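You operate a simulated robot arm through the tools that you are given. There is no shell and no other tool.

You are at the controls of a simulated robot arm. One attempt, no reset.

JOB
Tidy up at the bench top beside the label printer. At the end: the purple card holder is on the bench top before the keyboard; the teal card holder is on the bench top before the keyboard; the blue square cap stands where the orange card holder stood; the orange card holder stands on top of the green panel; whatever was shut is shut again. Leave all else as you found it, and nothing knocked over.

It is judged by the outcome, as a careful person would: the job done as asked, and still so three seconds after it is handed in. It fails if anything else is knocked over, pushed out of place, dropped, spilled or broken. Lids that push on must go on centred and level and be pressed home; caps that screw on are set level and turned clockwise until they are tight.

ROBOT AND FRAMES
A 7-joint arm with a two-finger parallel gripper, fixed in place. Base frame: the origin is at the foot of the arm, x ahead of it, y to its left, z up; the work surface is at about z = 950. Lengths are in mm, angles in rad, forces in N, time in s.
With the tool pointing down near the work surface it reaches from about 260 to 680 mm from the base axis. Its first joint turns from -1.152 to 1.152 rad. Payload 1.57 kg.
The tool frame sits at the grasp point between the pads (the TCP): z along the fingers, y along the line on which they close. The tips reach 30 mm beyond it. The gripper opens to 110 mm. The fingers are 24 mm wide and 12 mm thick; the gripper's body (48 by 112 mm) begins 78 mm behind the TCP.
Orientation is told as [roll, pitch, yaw] about the base's x, y, z axes, in that order, counted from this pose: with the fingers straight down and closing along the base's y, the tool's x points along the base's -x, its y along +y and its z along -z.

CONTROLS
- The arm moves only by the tool jog_arm. Its argument "rows" is text: rows parted by semicolons, each of 7 numbers parted by spaces: the shift along the tool's x, y, z in units of 40 mm (1.0 is 40 mm), then the turn, a rotation vector about the tool's x, y, z in units of 8 degrees (1.0 is 8 degrees), then the finger opening in mm, from 0 to 110. In form: x y z rx ry rz fingers; .... A call has 1 to 20 rows; each row shifts and turns the commanded pose from where the row before left it, along the tool's axes as they then stand. A call with a number of a shift or a turn outside -1 to 1 is refused whole. Each row takes 0.2 s and may step no farther than 50 mm and 0.15 rad from the row before; otherwise, or with a gripper value out of range, the whole call is refused. A pose out of reach is approached as far as the arm can. The call stops where the force on the tool passes 40 N (or 10 N more than at its start, if that is more) or the arm is blocked; 0.2 s more then pass. Each finger travels about 108 mm/s and halts on what it meets, pressing with about 28 N; the grip force reading is that of the motor and also rises with nothing between the fingers. The clock runs only during rows and for 0.2 s after the last one: add rows that do not move to give the fingers time. It gives the time, the measured TCP pose, the force on the tool (base axes), the opening and the grip force at its end, in the units of the frame above (readings bear some noise), with the torque about the TCP (base axes, N m) and any sound that the robot's microphone picked up.
- Cameras (640 x 400 px; columns grow to the right, rows downward): "scene" is fixed at [182.2, -411.6, 1404.7]; the picture's right is [0.59, -0.81, 0.00], its down [-0.46, -0.33, -0.82] and it looks along [0.67, 0.49, -0.57] (base axes); focal length 249 px, centre (320, 200). "wrist" rides on the gripper at [70, 16, -141] in the tool frame; the picture's right is [-0.23, 0.97, 0.00], its down [-0.86, -0.20, -0.48] and it looks along [-0.47, -0.11, 0.88] (tool axes); focal length 222 px, centre (320, 200). There is no depth. A picture from a camera that has moved, and an enlarged one, comes with that camera's place and axes in the base frame and with its lens.
- snapshot(camera): a new picture of that camera. The clock stands still meanwhile.
- enlarge(camera, box): a new picture of the part [left, top, right, bottom] of that camera's present view, enlarged. The clock stands still meanwhile.
- sign_off(): hands the job in; it is judged then, once.

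Places have to be worked out from the pictures, the camera data and where the tool is seen. Open the gripper and draw the arm clear of the work before you hand the job in, unless the task says otherwise.

The tools are called as a command line: name --argument value ..., lists and objects as JSON in quotes. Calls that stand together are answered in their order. jog_arm: Moves the arm, as the interface text tells. Its arguments: {"type":"object","properties":{"rows":{"type":"string"}},"required":["rows"]} The other tools are called the same way: snapshot (camera) takes a picture; enlarge (camera, box) takes an enlarged picture of a part of a camera's view; sign_off () hands the job in.

At the start:

```text
time: 0.0
ee_pos: [411.9, -40.4, 1260.7]
orientation: [0.0, -0.001, 0.001]
ft_force: [-0.9, 1.4, -0.4]
moment: [-0.03, -0.03, 0.02]
opening: 110.1
grip_force: 0.0
```

scene: 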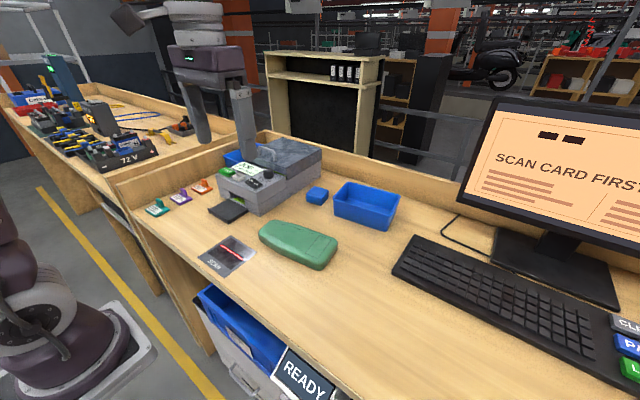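
wrist: 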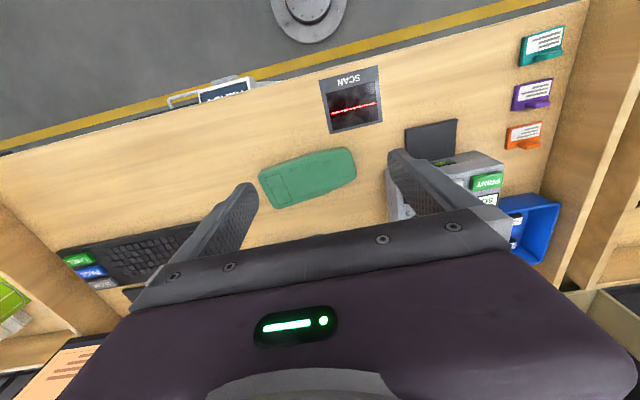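

I start by looking closer at the bench: card holders at the left, printer, green panel, blue square cap, and keyboard.

enlarge --camera "scene" --box '[120, 130, 280, 230]'

enlarge --camera "scene" --box '[200, 140, 440, 290]'

enlarge --camera "scene" --box '[380, 200, 640, 400]'

enlarge --camera "wrist" --box '[380, 10, 620, 160]'

```text
4.00 times, centred on (200, 180) of scene
camera zoom: at [182.2, -411.6, 1404.7], right [0.59, -0.81, 0.0], down [-0.46, -0.33, -0.82], along [0.67, 0.49, -0.57], focal length 995 px, centre (800, 280)
```

zoom: 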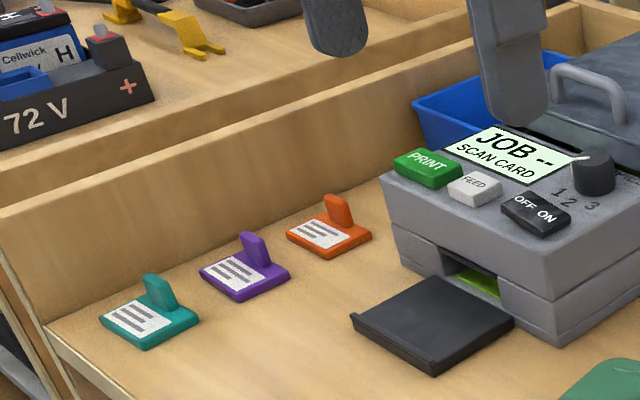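

```text
2.67 times, centred on (320, 215) of scene
camera zoom: at [182.2, -411.6, 1404.7], right [0.59, -0.81, 0.0], down [-0.46, -0.33, -0.82], along [0.67, 0.49, -0.57], focal length 663 px, centre (320, 160)
```

zoom: 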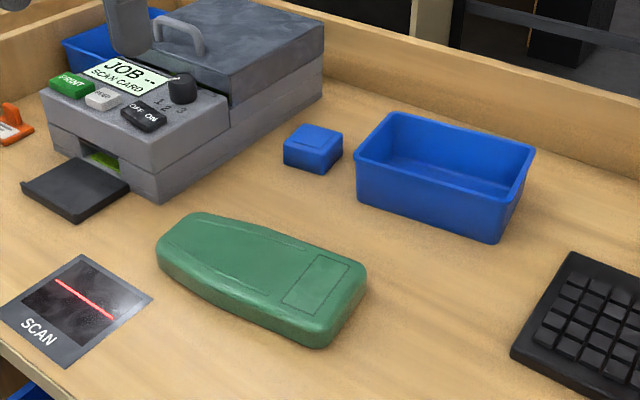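

```text
2.00 times, centred on (510, 300) of scene
camera zoom: at [182.2, -411.6, 1404.7], right [0.59, -0.81, 0.0], down [-0.46, -0.33, -0.82], along [0.67, 0.49, -0.57], focal length 497 px, centre (-60, 0)
```

zoom: 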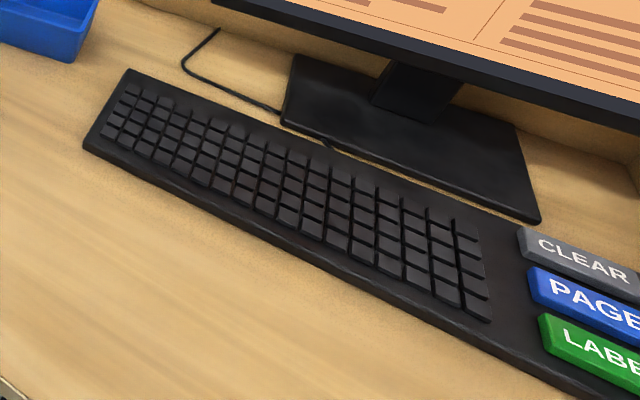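

```text
2.67 times, centred on (500, 85) of wrist
camera zoom: at [343.1, -24.5, 1402.0], right [0.23, 0.97, 0.0], down [0.86, -0.2, 0.48], along [0.47, -0.11, -0.88], focal length 592 px, centre (-160, 507)
```

zoom: 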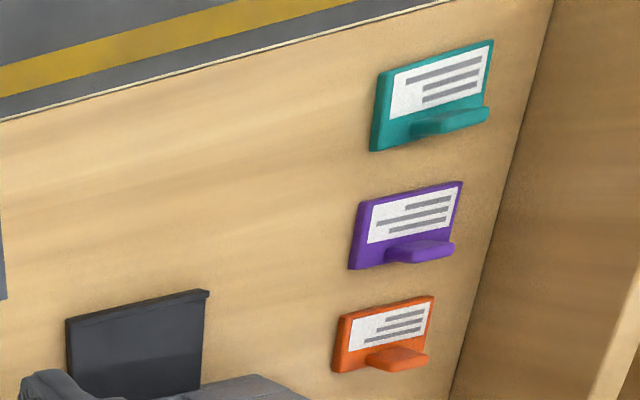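

The card holders sit in a row at about y≈336 with x≈380 (teal), 455 (purple) and 527 (orange), each with an upright tab on its +x side. The cap looks to be near (712, -12) and the panel near (510, -95). I move over toward the holders at a safe height and turn the tool +90° to get a closer view with the wrist camera.

jog_arm --rows "-0.158 1 0 0 0 0 110; -0.158 1 0 0 0 0 110; -0.158 1 0 0 0 0 110; -0.158 1 0 0 0 0 110; -0.158 1 0 0 0 0 110; -0.158 1 0 0 0 0 110; 0 0 0 0 0 -1 110; 0 0 0 0 0 -1 110; 0 0 0 0 0 -1 110; 0 0 0 0 0 -1 110; 0 0 0 0 0 -1 110; 0 0 0 0 0 -1 110; 0 0 0 0 0 -1 110; 0 0 0 0 0 -1 110; 0 0 0 0 0 -1 110; 0 0 0 0 0 -1 110; 0 0 0 0 0 -1 110; 0 0 0 0 0 -0.25 110"

snapshot --camera "wrist"

snapshot --camera "scene"

```text
time: 3.8
ee_pos: [450.6, 200.0, 1262.5]
orientation: [0.0, -0.001, 1.573]
ft_force: [0.0, -0.2, -0.2]
moment: [0.0, 0.0, 0.0]
opening: 110.0
grip_force: 0.1
```

```text
taken
camera wrist: at [434.3, 129.9, 1402.7], right [-0.97, 0.23, 0.0], down [0.2, 0.86, 0.48], along [0.11, 0.47, -0.88], focal length 222 px, centre (320, 200)
```

wrist: 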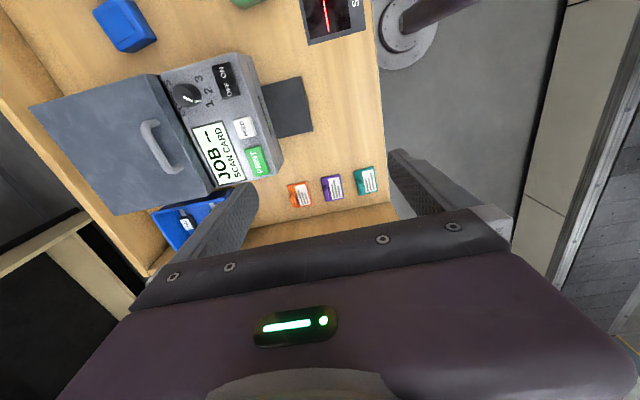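

```text
taken
```

scene: 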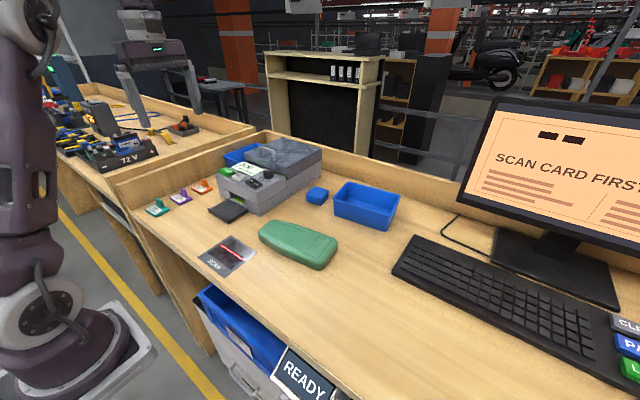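

enlarge --camera "wrist" --box '[260, 130, 420, 230]'

enlarge --camera "wrist" --box '[20, 0, 340, 200]'

enlarge --camera "scene" --box '[200, 130, 360, 230]'

```text
4.00 times, centred on (340, 180) of wrist
camera zoom: at [434.3, 129.9, 1402.7], right [-0.97, 0.23, 0.0], down [0.2, 0.86, 0.48], along [0.11, 0.47, -0.88], focal length 888 px, centre (240, 280)
```

zoom: 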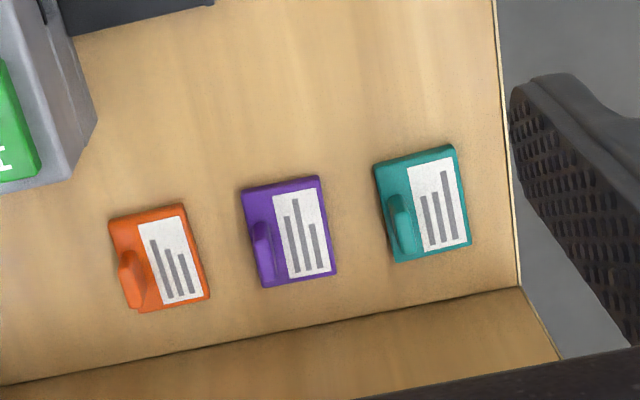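

```text
2.00 times, centred on (180, 100) of wrist
camera zoom: at [434.3, 129.9, 1402.7], right [-0.97, 0.23, 0.0], down [0.2, 0.86, 0.48], along [0.11, 0.47, -0.88], focal length 444 px, centre (600, 400)
```

zoom: 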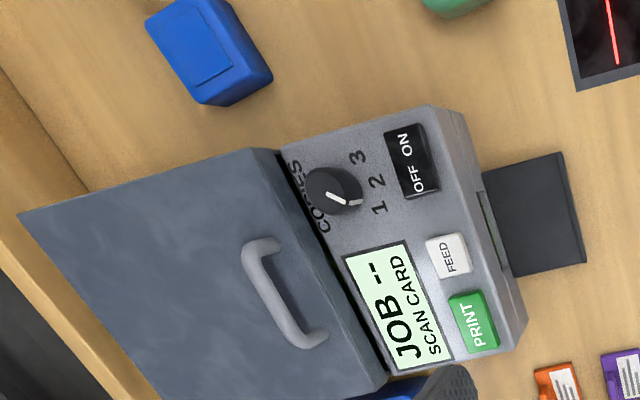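

```text
4.00 times, centred on (280, 180) of scene
camera zoom: at [182.2, -411.6, 1404.7], right [0.59, -0.81, 0.0], down [-0.46, -0.33, -0.82], along [0.67, 0.49, -0.57], focal length 995 px, centre (480, 280)
```

zoom: 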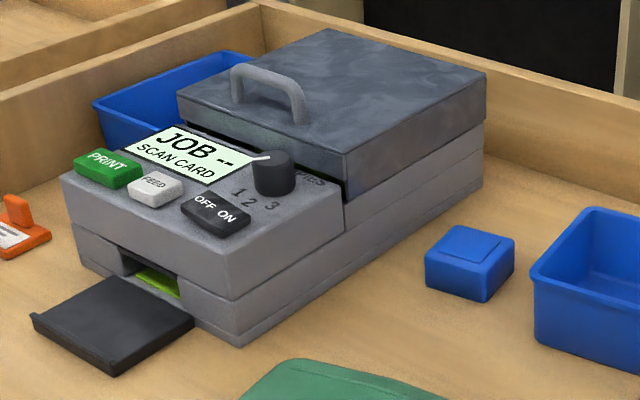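

The holders measure roughly 43×60 mm and lie square to the base axes, with centres near (382,345), (456,344.5) and (529,344). I move lower for a precise look at the tabs.

jog_arm --rows "-0.4375 0.0625 0.825 0 0 0 110; -0.4375 0.0625 0.825 0 0 0 110; -0.4375 0.0625 0.825 0 0 0 110; -0.4375 0.0625 0.825 0 0 0 110; 0 0 0 0 0 0 110"

snapshot --camera "wrist"

enlarge --camera "wrist" --box '[220, 120, 420, 245]'

enlarge --camera "scene" --box '[135, 165, 231, 225]'

```text
time: 5.0
ee_pos: [440.6, 266.9, 1129.2]
orientation: [0.0, 0.0, 1.572]
ft_force: [0.0, 0.5, -0.1]
moment: [0.02, 0.01, 0.01]
opening: 109.9
grip_force: 0.0
```

```text
taken
camera wrist: at [424.8, 197.9, 1269.7], right [-0.97, 0.23, 0.0], down [0.2, 0.86, 0.48], along [0.11, 0.47, -0.88], focal length 222 px, centre (320, 200)
```

wrist: 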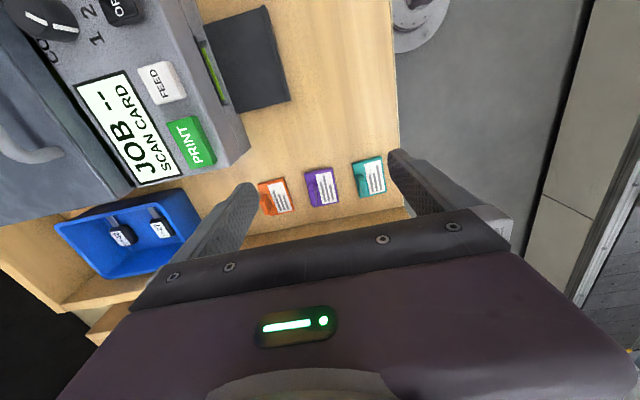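

```text
3.20 times, centred on (320, 182) of wrist
camera zoom: at [424.8, 197.9, 1269.7], right [-0.97, 0.23, 0.0], down [0.2, 0.86, 0.48], along [0.11, 0.47, -0.88], focal length 711 px, centre (320, 256)
```

zoom: 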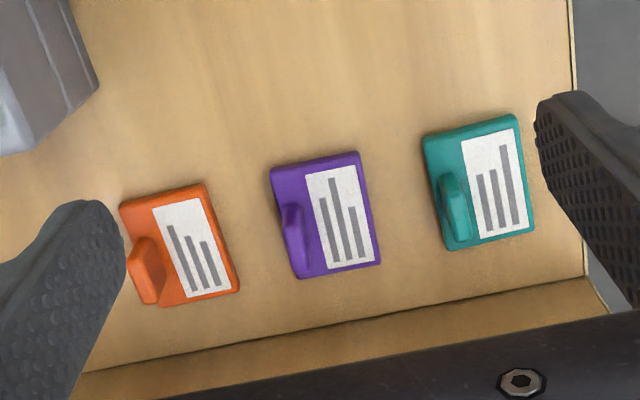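

```text
6.67 times, centred on (183, 195) of scene
camera zoom: at [182.2, -411.6, 1404.7], right [0.59, -0.81, 0.0], down [-0.46, -0.33, -0.82], along [0.67, 0.49, -0.57], focal length 1658 px, centre (1233, 233)
```

zoom: 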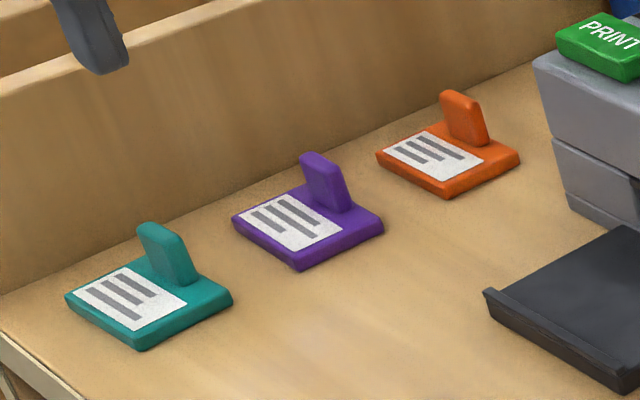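

The tabs are about 24 mm wide (y), 8 mm thick (x) and 25 mm tall, and each stands roughly 14 mm toward +x of its base centre. The teal tab is near (396,341), so I move above it with the fingers narrowed.

jog_arm --rows "-0.617 0.372 0.5 0 0 0 80; -0.617 0.372 0.5 0 0 0 60; -0.617 0.372 0.5 0 0 0 44; 0 0 0.3 0 0 0 44; 0 0 0 0 0 0 44"

snapshot --camera "wrist"

enlarge --camera "scene" --box '[119, 155, 215, 215]'

```text
time: 6.2
ee_pos: [394.3, 341.8, 1057.7]
orientation: [0.0, -0.001, 1.57]
ft_force: [-0.2, 0.7, -0.5]
moment: [-0.01, -0.03, 0.0]
opening: 44.0
grip_force: 0.1
```

```text
taken
camera wrist: at [379.3, 272.8, 1198.5], right [-0.97, 0.23, 0.0], down [0.2, 0.86, 0.48], along [0.11, 0.47, -0.88], focal length 222 px, centre (320, 200)
```

wrist: 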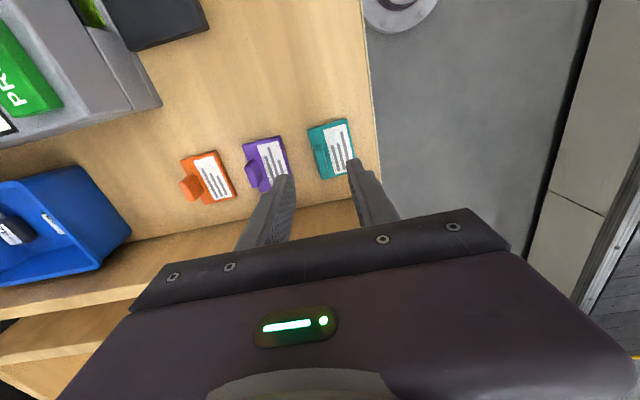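

```text
6.67 times, centred on (167, 185) of scene
camera zoom: at [182.2, -411.6, 1404.7], right [0.59, -0.81, 0.0], down [-0.46, -0.33, -0.82], along [0.67, 0.49, -0.57], focal length 1658 px, centre (1340, 300)
```

zoom: 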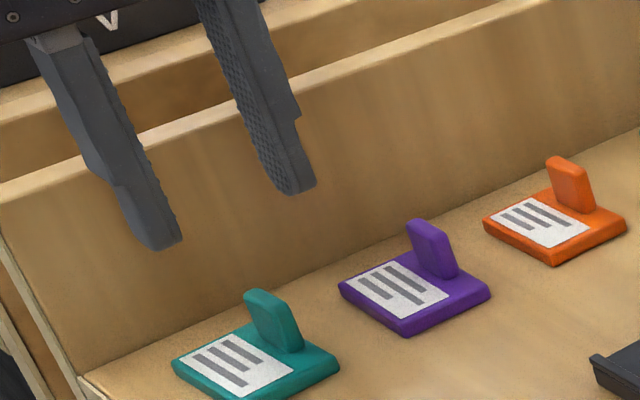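

enlarge --camera "wrist" --box '[230, 100, 390, 200]'

```text
4.00 times, centred on (310, 150) of wrist
camera zoom: at [379.3, 272.8, 1198.5], right [-0.97, 0.23, 0.0], down [0.2, 0.86, 0.48], along [0.11, 0.47, -0.88], focal length 888 px, centre (360, 400)
```

zoom: 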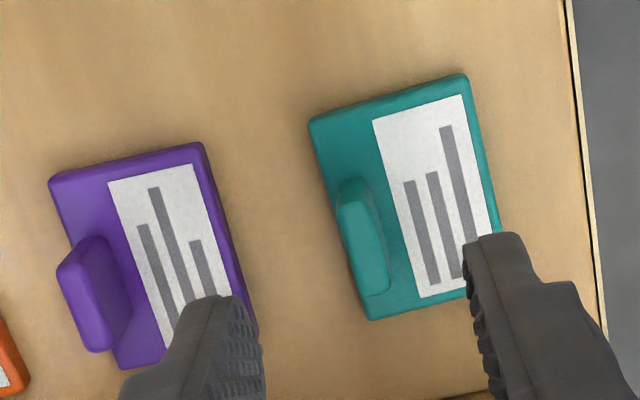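

The teal tab's top centre works out at about (395, 343.5), right under the TCP. I lower to z≈993 so that the tips stop just above the base plate.

jog_arm --rows "-0.04 -0.02 0.7 0 0 0 36; 0 0 0.6 0 0 0 36; 0 0 0.3 0 0 0 36; 0 0 0 0 0 0 36"

enlarge --camera "wrist" --box '[230, 100, 390, 200]'

enlarge --camera "scene" --box '[119, 165, 215, 225]'

```text
time: 7.2
ee_pos: [395.5, 347.4, 992.8]
orientation: [-0.001, 0.001, 1.571]
ft_force: [0.0, -0.4, 0.3]
moment: [0.03, -0.03, -0.01]
opening: 36.0
grip_force: 0.1
```

```text
4.00 times, centred on (310, 150) of wrist
camera zoom: at [379.2, 277.1, 1134.2], right [-0.97, 0.23, 0.0], down [0.2, 0.86, 0.48], along [0.11, 0.47, -0.88], focal length 888 px, centre (360, 400)
```

zoom: 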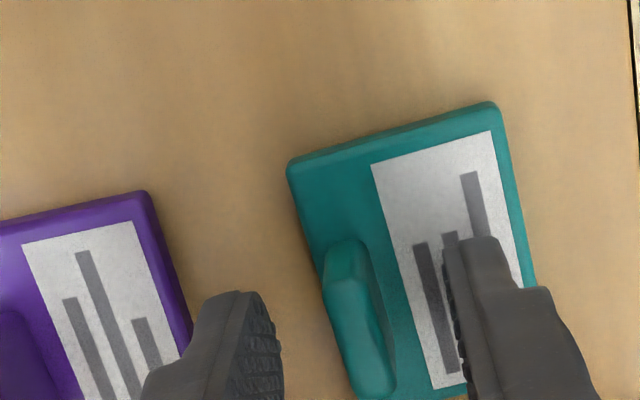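

```text
6.67 times, centred on (167, 195) of scene
camera zoom: at [182.2, -411.6, 1404.7], right [0.59, -0.81, 0.0], down [-0.46, -0.33, -0.82], along [0.67, 0.49, -0.57], focal length 1658 px, centre (1340, 233)
```

zoom: 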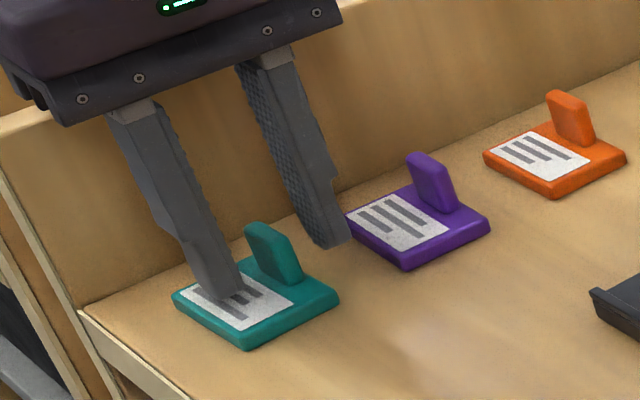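

The fingers straddle the tab, but y is about 5 mm too far in, so I shift back and then close.

jog_arm --rows "0.125 0.02 0 0 0 0 36; 0 0 0 0 0 0 36; 0 0 0 0 0 0 20; 0 0 0 0 0 0 0; 0 0 0 0 0 0 0; 0 0 0 0 0 0 0"

enlarge --camera "scene" --box '[119, 165, 215, 225]'

```text
time: 8.6
ee_pos: [393.3, 340.1, 992.5]
orientation: [-0.001, -0.001, 1.571]
ft_force: [0.1, -0.4, 0.7]
moment: [0.02, 0.02, -0.01]
opening: 7.4
grip_force: 26.7
```

```text
6.67 times, centred on (167, 195) of scene
camera zoom: at [182.2, -411.6, 1404.7], right [0.59, -0.81, 0.0], down [-0.46, -0.33, -0.82], along [0.67, 0.49, -0.57], focal length 1658 px, centre (1340, 233)
```

zoom: 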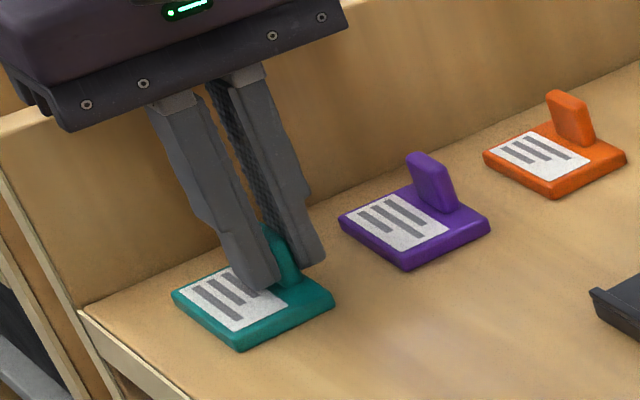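

The grip reads 7.4 mm opening at 27 N, so the teal tab is held. I lift straight up and check.

jog_arm --rows "0 0 -0.5 0 0 0 0; 0 0 -1 0 0 0 0; 0 0 -1 0 0 0 0; 0 0 -1 0 0 0 0; 0 0 -1 0 0 0 0; 0 0 -0.5 0 0 0 0; 0 0 0 0 0 0 0"

snapshot --camera "scene"

snapshot --camera "wrist"

```text
time: 10.2
ee_pos: [395.4, 342.6, 1192.4]
orientation: [0.001, -0.001, 1.571]
ft_force: [-0.4, 0.4, -1.3]
moment: [0.01, -0.01, 0.03]
opening: 7.8
grip_force: 27.0
```

```text
taken
```

scene: 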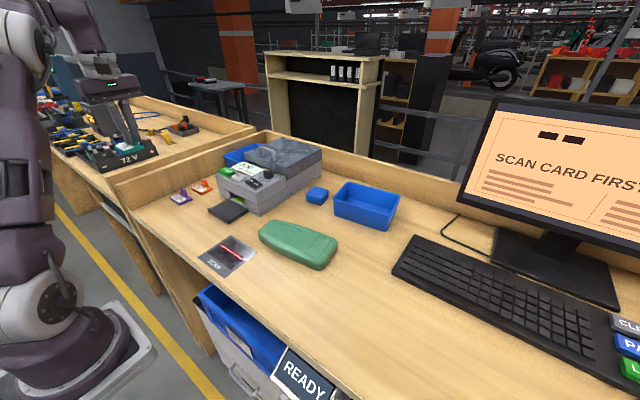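

```text
taken
camera wrist: at [380.1, 272.1, 1333.6], right [-0.97, 0.23, 0.0], down [0.2, 0.86, 0.48], along [0.11, 0.47, -0.88], focal length 222 px, centre (320, 200)
```

wrist: 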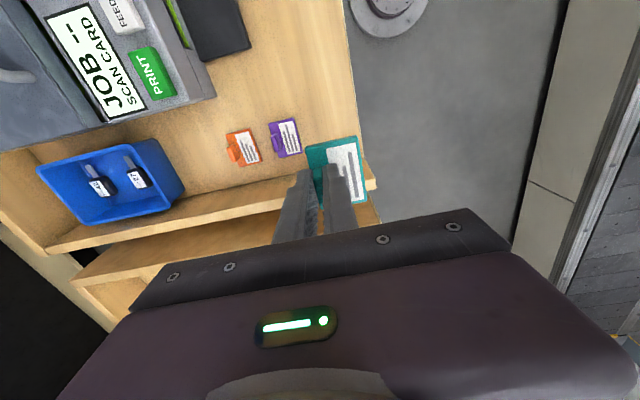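

The teal holder is up and held cleanly. I travel at z≈1192 along x≈490, well above the printer and away from the scanner, toward the keyboard side.

jog_arm --rows "0.5 -0.8 0 0 0 0 0; 0.7 -0.9 0 0 0 0 0; 0.8 -0.8 0 0 0 0 0; 1 0 0 0 0 0 0; 1 0 0 0 0 0 0; 1 0 0 0 0 0 0; 1 0 0 0 0 0 0; 1 0 0 0 0 0 0; 1 0 0 0 0 0 0; 1 0 0 0 0 0 0; 1 0 0 0 0 0 0; 1 0 0 0 0 0 0; 0.5 0 0 0 0 0 0; 0 0 0 0 0 0 0"

snapshot --camera "scene"

```text
time: 13.2
ee_pos: [496.6, -120.4, 1195.1]
orientation: [0.001, 0.001, 1.571]
ft_force: [-0.3, 0.0, 0.0]
moment: [-0.05, -0.04, 0.0]
opening: 7.6
grip_force: 26.8
```

```text
taken
```

scene: 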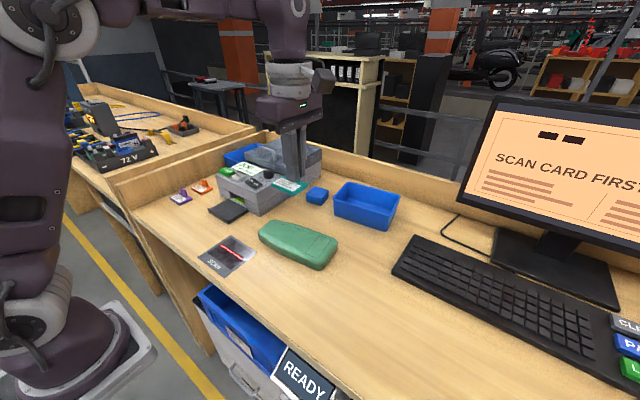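

The orientation holds well at 90°. I continue to y≈-450 at the same height.

jog_arm --rows "1 0 0 0 0 0 0; 1 0 0 0 0 0 0; 1 0 0 0 0 0 0; 1 0 0 0 0 0 0; 1 0 0 0 0 0 0; 1 0 0 0 0 0 0; 1 0 0 0 0 0 0; 0.8 0 0 0 0 0 0; 0.45 0 0 0 0 0 0; 0 0 0 0 0 0 0"

snapshot --camera "scene"

snapshot --camera "wrist"

```text
time: 15.4
ee_pos: [456.8, -381.9, 1165.9]
orientation: [0.004, -0.004, 1.572]
ft_force: [-0.1, 0.7, -0.2]
moment: [0.01, -0.01, -0.02]
opening: 7.8
grip_force: 27.0
out of reach, approached as far as the arm can: row 6, 7, 8, 9
```

```text
taken
```

scene: 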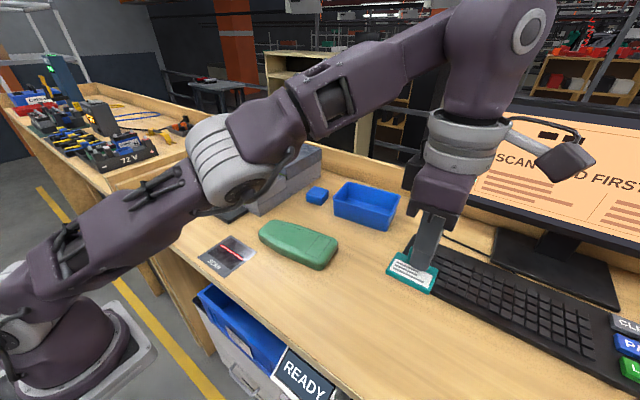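

```text
taken
camera wrist: at [440.5, -452.1, 1306.9], right [-0.97, 0.23, 0.01], down [0.2, 0.85, 0.48], along [0.1, 0.47, -0.88], focal length 222 px, centre (320, 200)
```

wrist: 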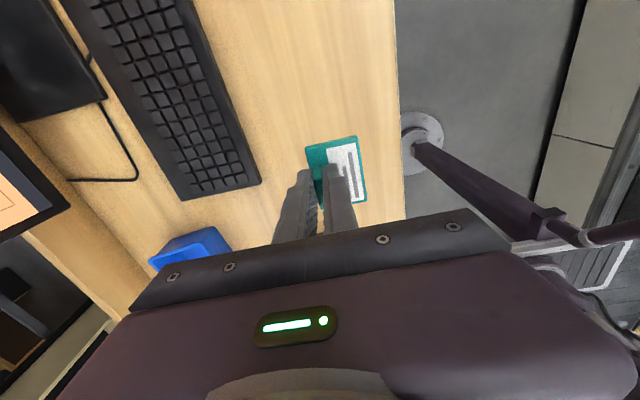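

At this height the reach runs out at r≈595; it should be larger lower down. I lower a bit and read where the commanded pose stands.

jog_arm --rows "0 0 0.5 0 0 0 0; 0 0 0 0 0 0 0"

```text
time: 16.0
ee_pos: [456.7, -383.3, 1148.0]
orientation: [0.001, 0.0, 1.572]
ft_force: [-0.9, 0.5, -0.4]
moment: [0.0, -0.02, -0.02]
opening: 7.7
grip_force: 27.1
```

The commanded pose follows the real one. I go down to z≈1060 first, then out to (494,-450).

jog_arm --rows "0 0 1 0 0 0 0; 0 0 1 0 0 0 0; 0.42 -0.23 0.1 0 0 0 0; 0.42 -0.23 0.1 0 0 0 0; 0.42 -0.23 0.1 0 0 0 0; 0.42 -0.23 0.1 0 0 0 0; 0 0 0 0 0 0 0"

snapshot --camera "scene"

snapshot --camera "wrist"

```text
time: 17.6
ee_pos: [474.6, -423.4, 1050.6]
orientation: [-0.001, -0.001, 1.57]
ft_force: [-0.1, 0.0, -0.8]
moment: [0.01, 0.0, -0.02]
opening: 7.8
grip_force: 27.3
out of reach, approached as far as the arm can: row 5, 6
```

```text
taken
```

scene: 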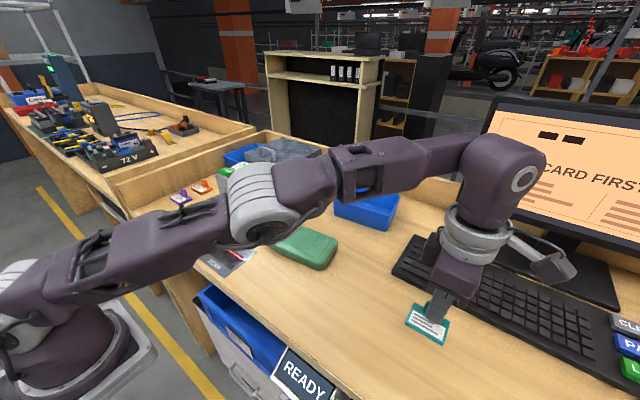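

```text
taken
camera wrist: at [459.9, -494.1, 1192.2], right [-0.97, 0.23, 0.0], down [0.2, 0.86, 0.48], along [0.11, 0.47, -0.88], focal length 222 px, centre (320, 200)
```

wrist: 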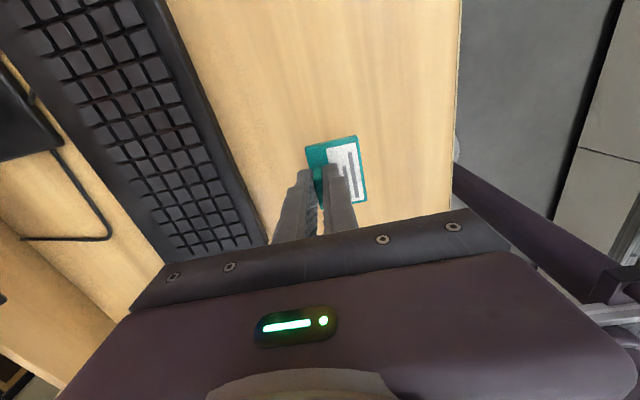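

At z≈1050 the limit is r≈636. I lower to about z≈1005 and extend a little to (485,-436).

jog_arm --rows "0 0 0.5 0 0 0 0; 0 0 0.4 0 0 0 0; 0 0 0.2 0 0 0 0; 0.16 -0.13 0 0 0 0 0; 0.16 -0.13 0 0 0 0 0; 0 0 0 0 0 0 0"

enlarge --camera "scene" --box '[360, 270, 520, 370]'

```text
time: 19.0
ee_pos: [484.7, -436.0, 1008.4]
orientation: [0.002, -0.001, 1.571]
ft_force: [-0.6, -0.9, -0.6]
moment: [-0.02, 0.03, -0.02]
opening: 7.9
grip_force: 27.0
```

```text
4.00 times, centred on (440, 320) of scene
camera zoom: at [182.1, -411.6, 1404.7], right [0.59, -0.81, 0.0], down [-0.46, -0.33, -0.82], along [0.67, 0.49, -0.57], focal length 995 px, centre (-160, -280)
```

zoom: 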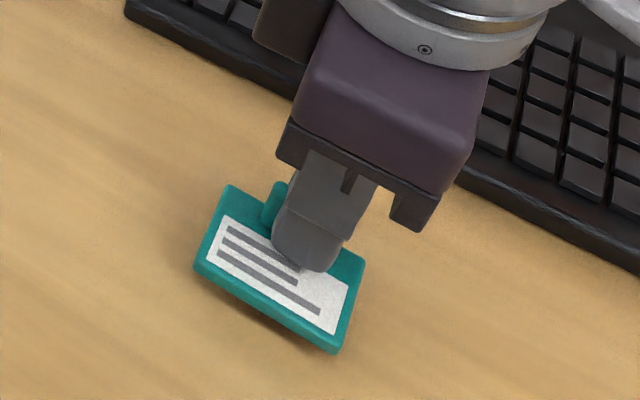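

The holder hangs about 15 mm above the bench. I lower it in small steps, watching the force.

jog_arm --rows "0 0 0.25 0 0 0 0; 0 0 0.05 0 0 0 0; 0 0 0 0 0 0 0"

enlarge --camera "scene" --box '[360, 270, 520, 370]'

```text
time: 19.8
ee_pos: [484.3, -434.2, 995.8]
orientation: [-0.002, 0.0, 1.571]
ft_force: [-0.5, 0.5, -0.3]
moment: [-0.01, -0.01, 0.02]
opening: 7.6
grip_force: 26.8
```

```text
4.00 times, centred on (440, 320) of scene
camera zoom: at [182.2, -411.6, 1404.7], right [0.59, -0.81, 0.0], down [-0.46, -0.33, -0.82], along [0.67, 0.49, -0.57], focal length 995 px, centre (-160, -280)
```

zoom: 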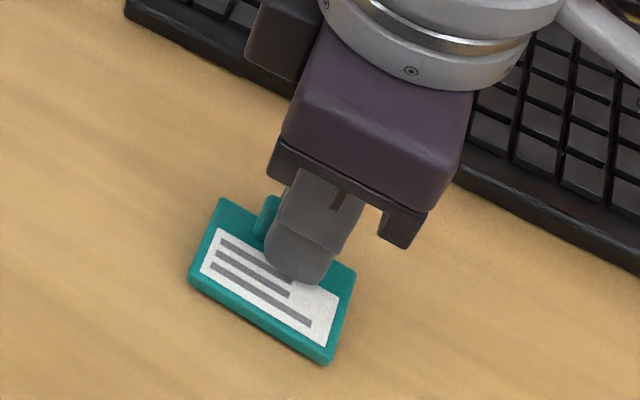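

jog_arm --rows "0 0 0.05 0 0 0 0; 0 0 0.04 0 0 0 0; 0 0 0 0 0 0 0"

```text
time: 20.6
ee_pos: [486.6, -436.1, 992.4]
orientation: [0.001, 0.0, 1.57]
ft_force: [-0.3, 0.5, -0.6]
moment: [-0.02, -0.01, 0.0]
opening: 7.7
grip_force: 27.3
```

There is still no contact force, so I continue in 1 mm steps.

jog_arm --rows "0 0 0.025 0 0 0 0; 0 0 0 0 0 0 0"

jog_arm --rows "0 0 0.025 0 0 0 0; 0 0 0 0 0 0 0"

```text
time: 21.2
ee_pos: [485.4, -436.3, 992.6]
orientation: [0.001, -0.001, 1.57]
ft_force: [-0.6, -0.1, 0.5]
moment: [0.0, -0.01, -0.01]
opening: 7.6
grip_force: 26.4
```

```text
time: 21.8
ee_pos: [485.7, -436.4, 992.9]
orientation: [-0.001, 0.002, 1.572]
ft_force: [0.5, -2.4, 11.1]
moment: [0.36, 0.08, -0.05]
opening: 7.7
grip_force: 27.4
```

Contact shows as 11 N, so the base is on the bench. I open the fingers, then check before rising.

jog_arm --rows "0 0 0 0 0 0 14; 0 0 0 0 0 0 30; 0 0 0 0 0 0 36; 0 0 0 0 0 0 36"

enlarge --camera "scene" --box '[360, 270, 520, 370]'

```text
time: 22.8
ee_pos: [485.5, -436.0, 991.5]
orientation: [0.001, 0.001, 1.572]
ft_force: [0.5, -0.8, -0.9]
moment: [-0.02, -0.02, 0.05]
opening: 36.0
grip_force: 0.0
```

```text
4.00 times, centred on (440, 320) of scene
camera zoom: at [182.2, -411.6, 1404.7], right [0.59, -0.81, 0.0], down [-0.46, -0.33, -0.82], along [0.67, 0.49, -0.57], focal length 995 px, centre (-160, -280)
```

zoom: 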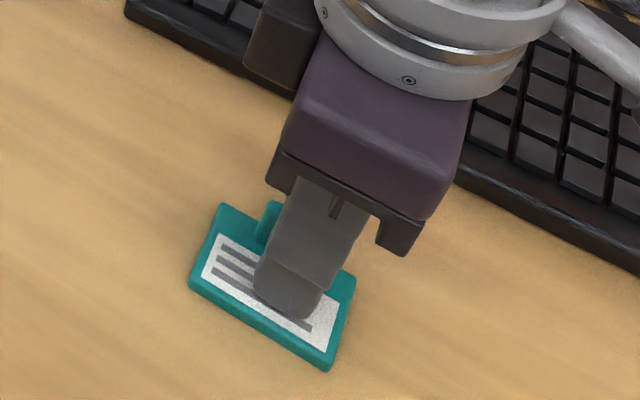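

It is released and standing. I rise while sliding along +y, parallel to the tab so the fingers stay clear, because the reach shrinks with height.

jog_arm --rows "-0.1 0 -0.4 0 0 0 36; -0.3 0 -0.7 0 0 0 36; -0.5 0.2 -0.8 0 0 0 36; -0.5 0.4 -0.8 0 0 0 36; -0.6 0.4 -0.8 0 0 0 36; -0.6 0.4 -0.8 0 0 0 36; 0 0 0 0 0 0 36"

snapshot --camera "scene"

snapshot --camera "wrist"

```text
time: 24.4
ee_pos: [427.9, -330.2, 1160.7]
orientation: [0.001, 0.0, 1.571]
ft_force: [-0.4, 0.8, -0.2]
moment: [-0.01, -0.03, -0.02]
opening: 36.0
grip_force: 0.0
```

```text
taken
```

scene: 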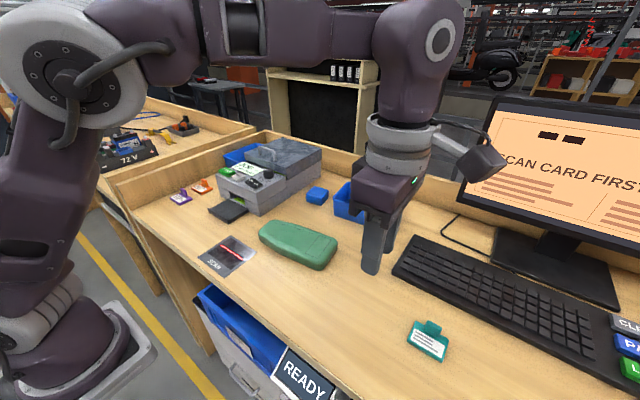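

```text
taken
camera wrist: at [412.5, -399.2, 1301.5], right [-0.97, 0.23, 0.0], down [0.2, 0.86, 0.48], along [0.11, 0.47, -0.88], focal length 222 px, centre (320, 200)
```

wrist: 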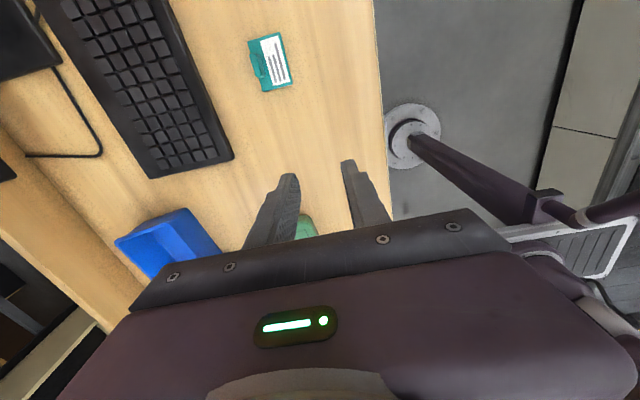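

The teal holder stands before the keyboard. I go back over to the purple holder, whose tab should be near (470,342), at travel height.

jog_arm --rows "-1 0 0 0 0 0 44; -1 0 0 0 0 0 44; -1 -0.08 0 0 0 0 44; -1 -0.08 0 0 0 0 44; -1 -0.08 0 0 0 0 44; -1 -0.08 0 0 0 0 44; -1 -0.08 0 0 0 0 44; -1 -0.08 0 0 0 0 44; -1 -0.08 0 0 0 0 44; -1 -0.08 0 0 0 0 44; -1 -0.08 0 0 0 0 44; -1 -0.08 0 0 0 0 44; -1 -0.08 0 0 0 0 44; -1 -0.08 0 0 0 0 44; -1 -0.08 0 0 0 0 44; -1 0 0 0 0 0 44; -0.8 0 0.5 0 0 0 44; 0 0 1 0 0 0 44; 0 0 1 0 0 0 44; 0 0 0 0 0 0 44"

snapshot --camera "wrist"

enlarge --camera "wrist" --box '[230, 100, 390, 200]'

```text
time: 28.6
ee_pos: [471.9, 343.0, 1062.7]
orientation: [0.0, 0.0, 1.569]
ft_force: [0.5, 1.1, 0.4]
moment: [-0.04, 0.0, 0.0]
opening: 44.0
grip_force: 0.0
```

```text
taken
camera wrist: at [456.1, 272.8, 1203.5], right [-0.97, 0.23, 0.0], down [0.2, 0.85, 0.48], along [0.11, 0.47, -0.88], focal length 222 px, centre (320, 200)
```

wrist: 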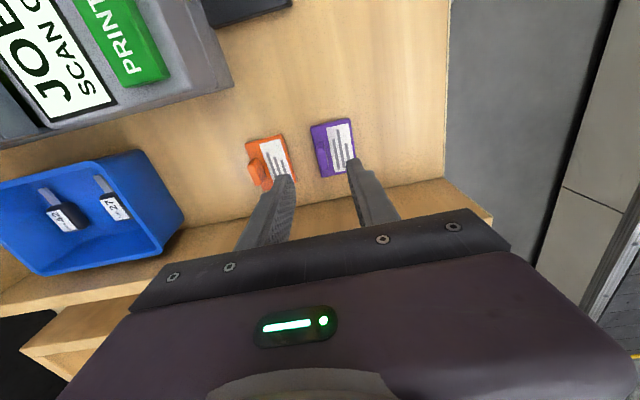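

```text
4.00 times, centred on (310, 150) of wrist
camera zoom: at [456.1, 272.8, 1203.5], right [-0.97, 0.23, 0.0], down [0.2, 0.85, 0.48], along [0.11, 0.47, -0.88], focal length 888 px, centre (360, 400)
```

zoom: 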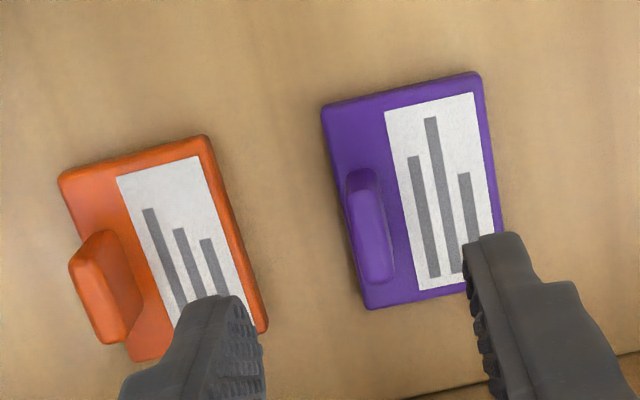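

The purple tab's top centre is at about (469.5,342). I align and descend to z≈992.5 with a 34 mm opening.

jog_arm --rows "0 0.06 0.5 0 0 0 34; 0 0 0.6 0 0 0 34; 0 0 0.4 0 0 0 34; 0 0 0.24 0 0 0 34; 0 0 0 0 0 0 34"

enlarge --camera "scene" --box '[135, 155, 231, 215]'

enlarge --camera "wrist" --box '[230, 100, 390, 200]'

```text
time: 29.8
ee_pos: [469.1, 341.5, 992.8]
orientation: [0.001, 0.001, 1.57]
ft_force: [1.1, -0.2, 0.4]
moment: [0.01, 0.04, -0.01]
opening: 34.1
grip_force: 0.2
```

```text
6.67 times, centred on (183, 185) of scene
camera zoom: at [182.2, -411.6, 1404.7], right [0.59, -0.81, 0.0], down [-0.46, -0.33, -0.82], along [0.67, 0.49, -0.57], focal length 1658 px, centre (1233, 300)
```

zoom: 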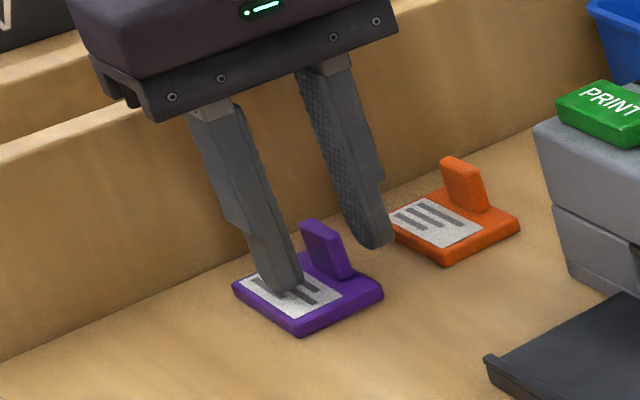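

```text
4.00 times, centred on (310, 150) of wrist
camera zoom: at [453.0, 272.3, 1134.8], right [-0.97, 0.23, 0.0], down [0.2, 0.86, 0.48], along [0.11, 0.47, -0.88], focal length 888 px, centre (360, 400)
```

zoom: 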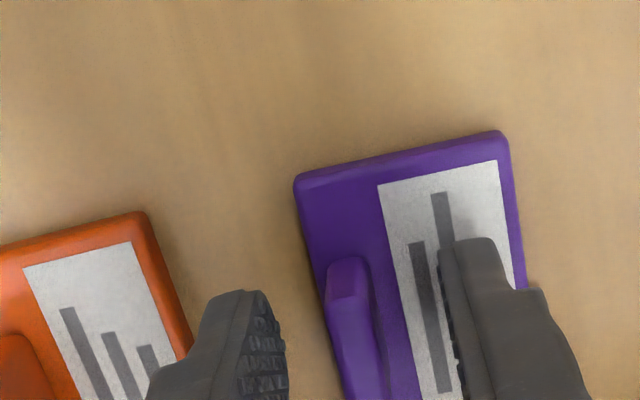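

The tab is centred between the fingers. I close, then lift.

jog_arm --rows "0 0 0 0 0 0 18; 0 0 0 0 0 0 0; 0 0 0 0 0 0 0; 0 0 0 0 0 0 0"

jog_arm --rows "0 0 -0.4 0 0 0 0; 0 0 -0.8 0 0 0 0; 0 0 -1 0 0 0 0; 0 0 -1 0 0 0 0; 0.3 0 -0.8 0 0 0 0; 0 0 0 0 0 0 0"

snapshot --camera "wrist"

```text
time: 30.8
ee_pos: [468.5, 342.4, 993.4]
orientation: [0.001, 0.0, 1.57]
ft_force: [0.2, -0.2, 0.6]
moment: [0.02, -0.01, 0.02]
opening: 7.7
grip_force: 27.1
```

```text
time: 32.2
ee_pos: [466.3, 328.0, 1152.9]
orientation: [0.001, 0.001, 1.57]
ft_force: [-0.1, -1.4, -0.1]
moment: [0.01, 0.01, 0.02]
opening: 7.7
grip_force: 26.2
```

```text
taken
camera wrist: at [450.3, 257.4, 1295.8], right [-0.97, 0.23, 0.0], down [0.2, 0.86, 0.48], along [0.11, 0.47, -0.88], focal length 222 px, centre (320, 200)
```

wrist: 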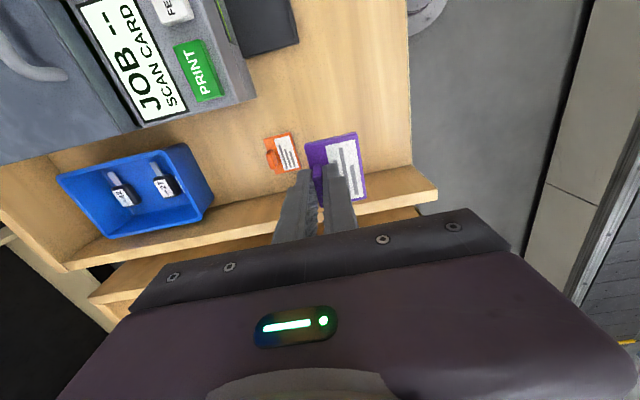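

Purple is held. I carry it along x≈490 to the keyboard side.

jog_arm --rows "1 -0.3 -0.1 0 0 0 0; 1 -0.3 -0.1 0 0 0 0; 1 0 0 0 0 0 0; 1 0 0 0 0 0 0; 1 0 0 0 0 0 0; 1 0 0 0 0 0 0; 1 0 0 0 0 0 0; 1 0 0 0 0 0 0; 1 0 0 0 0 0 0; 1 0 0 0 0 0 0; 1 0 0 0 0 0 0; 1 0 0 0 0 0 0; 1 0 0 0 0 0 0; 1 0 0 0 0 0 0; 1 0 0 0 0 0 0; 0.3 0 0.6 0 0 0 0; 0 0 0 0 0 0 0"

snapshot --camera "scene"

```text
time: 35.8
ee_pos: [494.9, -287.6, 1139.1]
orientation: [0.0, 0.001, 1.57]
ft_force: [-0.6, 0.7, -0.4]
moment: [0.0, -0.01, 0.01]
opening: 8.0
grip_force: 26.7
```

```text
taken
```

scene: 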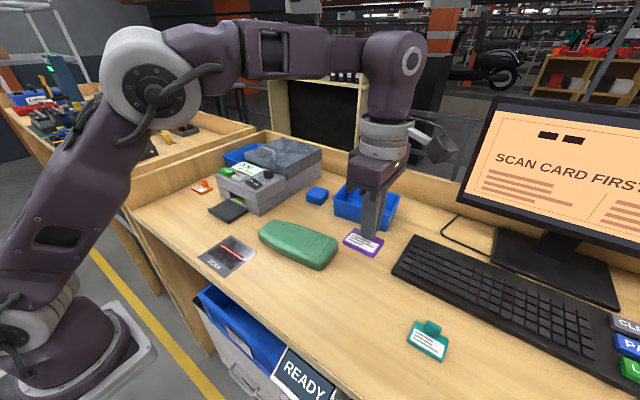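

Now I descend and move to (490,-358), next to the teal holder.

jog_arm --rows "0.2 0 1 0 0 0 0; 0.5 0.04 0.9 0 0 0 0; 0.5 0.04 0.7 0 0 0 0; 0.55 0.04 0.4 0 0 0 0; 0 0 0.2 0 0 0 0; 0 0 0 0 0 0 0"

enlarge --camera "scene" --box '[340, 240, 500, 340]'

snapshot --camera "wrist"

```text
time: 37.2
ee_pos: [487.9, -355.1, 1008.6]
orientation: [-0.002, 0.0, 1.571]
ft_force: [-0.2, -0.5, 0.7]
moment: [-0.01, -0.02, -0.01]
opening: 7.8
grip_force: 27.0
```

```text
4.00 times, centred on (420, 290) of scene
camera zoom: at [182.1, -411.6, 1404.7], right [0.59, -0.81, 0.0], down [-0.46, -0.33, -0.82], along [0.67, 0.49, -0.57], focal length 995 px, centre (-80, -160)
```

zoom: 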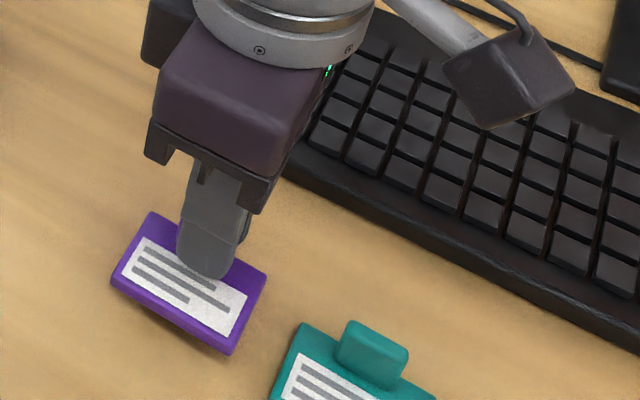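

```text
taken
camera wrist: at [471.4, -424.6, 1150.7], right [-0.97, 0.23, 0.0], down [0.2, 0.86, 0.48], along [0.11, 0.47, -0.88], focal length 222 px, centre (320, 200)
```

wrist: 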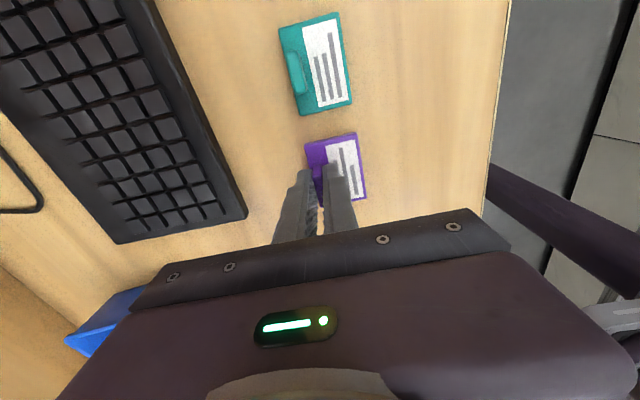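

There's a clear 20 mm gap to the teal. I shift 5 mm toward it to be fully before the keyboard's span, then lower gently.

jog_arm --rows "0.125 0 0 0 0 0 0; 0 0 0.25 0 0 0 0; 0 0 0.08 0 0 0 0; 0 0 0 0 0 0 0"

jog_arm --rows "0 0 0.03 0 0 0 0; 0 0 0 0 0 0 0"

jog_arm --rows "0 0 0.025 0 0 0 0; 0 0 0 0 0 0 0"

```text
time: 38.2
ee_pos: [488.2, -358.9, 996.4]
orientation: [-0.001, 0.001, 1.571]
ft_force: [-1.1, -0.4, 0.0]
moment: [-0.01, 0.0, -0.01]
opening: 7.8
grip_force: 27.4
```

```text
time: 38.8
ee_pos: [487.9, -358.7, 993.7]
orientation: [0.0, 0.0, 1.571]
ft_force: [-0.6, 1.1, -1.0]
moment: [0.0, 0.02, 0.02]
opening: 7.8
grip_force: 27.2
```

```text
time: 39.4
ee_pos: [488.0, -359.4, 993.9]
orientation: [0.0, -0.001, 1.57]
ft_force: [-1.0, 0.2, 0.0]
moment: [0.0, -0.02, 0.02]
opening: 7.9
grip_force: 26.7
```

jog_arm --rows "0 0 0.025 0 0 0 0; 0 0 0 0 0 0 0"

```text
time: 40.0
ee_pos: [487.9, -359.9, 993.7]
orientation: [-0.001, 0.002, 1.57]
ft_force: [-0.2, 1.0, 9.2]
moment: [0.16, 0.06, -0.01]
opening: 7.8
grip_force: 26.8
```

Contact shows as 9 N. I release and rise while sliding toward +y.

jog_arm --rows "0 0 0 0 0 0 14; 0 0 0 0 0 0 30; 0 0 0 0 0 0 36; 0 0 0 0 0 0 36; 0 0 -0.4 0 0 0 36; -0.1 0 -0.8 0 0 0 36; -0.3 0.1 -0.9 0 0 0 36; -0.5 0.3 -0.8 0 0 0 36; -0.5 0.3 -0.8 0 0 0 36; -0.6 0.3 -0.7 0 0 0 36; 0 0 0 0 0 0 36"

snapshot --camera "scene"

enlarge --camera "scene" --box '[340, 260, 500, 360]'

```text
time: 42.4
ee_pos: [449.6, -278.0, 1169.2]
orientation: [0.0, 0.001, 1.571]
ft_force: [-0.1, -0.2, 0.5]
moment: [-0.01, 0.07, 0.0]
opening: 36.0
grip_force: 0.1
```

```text
taken
```

scene: 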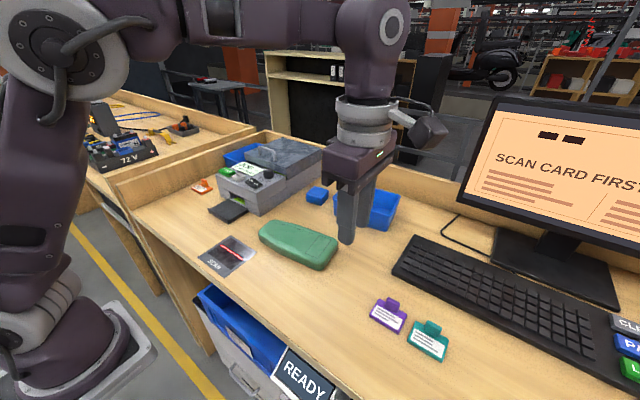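

```text
4.00 times, centred on (420, 310) of scene
camera zoom: at [182.1, -411.6, 1404.7], right [0.59, -0.81, 0.0], down [-0.46, -0.33, -0.82], along [0.67, 0.49, -0.57], focal length 995 px, centre (-80, -240)
```

zoom: 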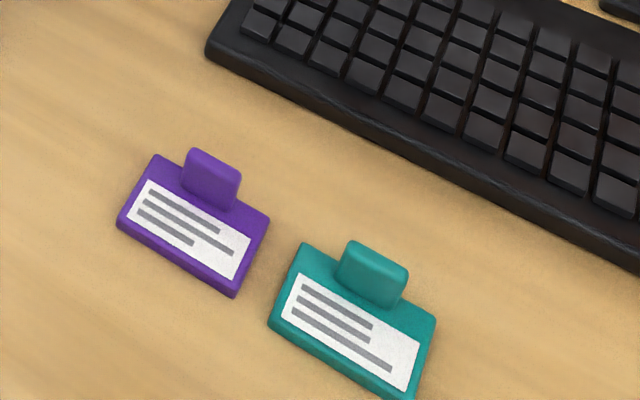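

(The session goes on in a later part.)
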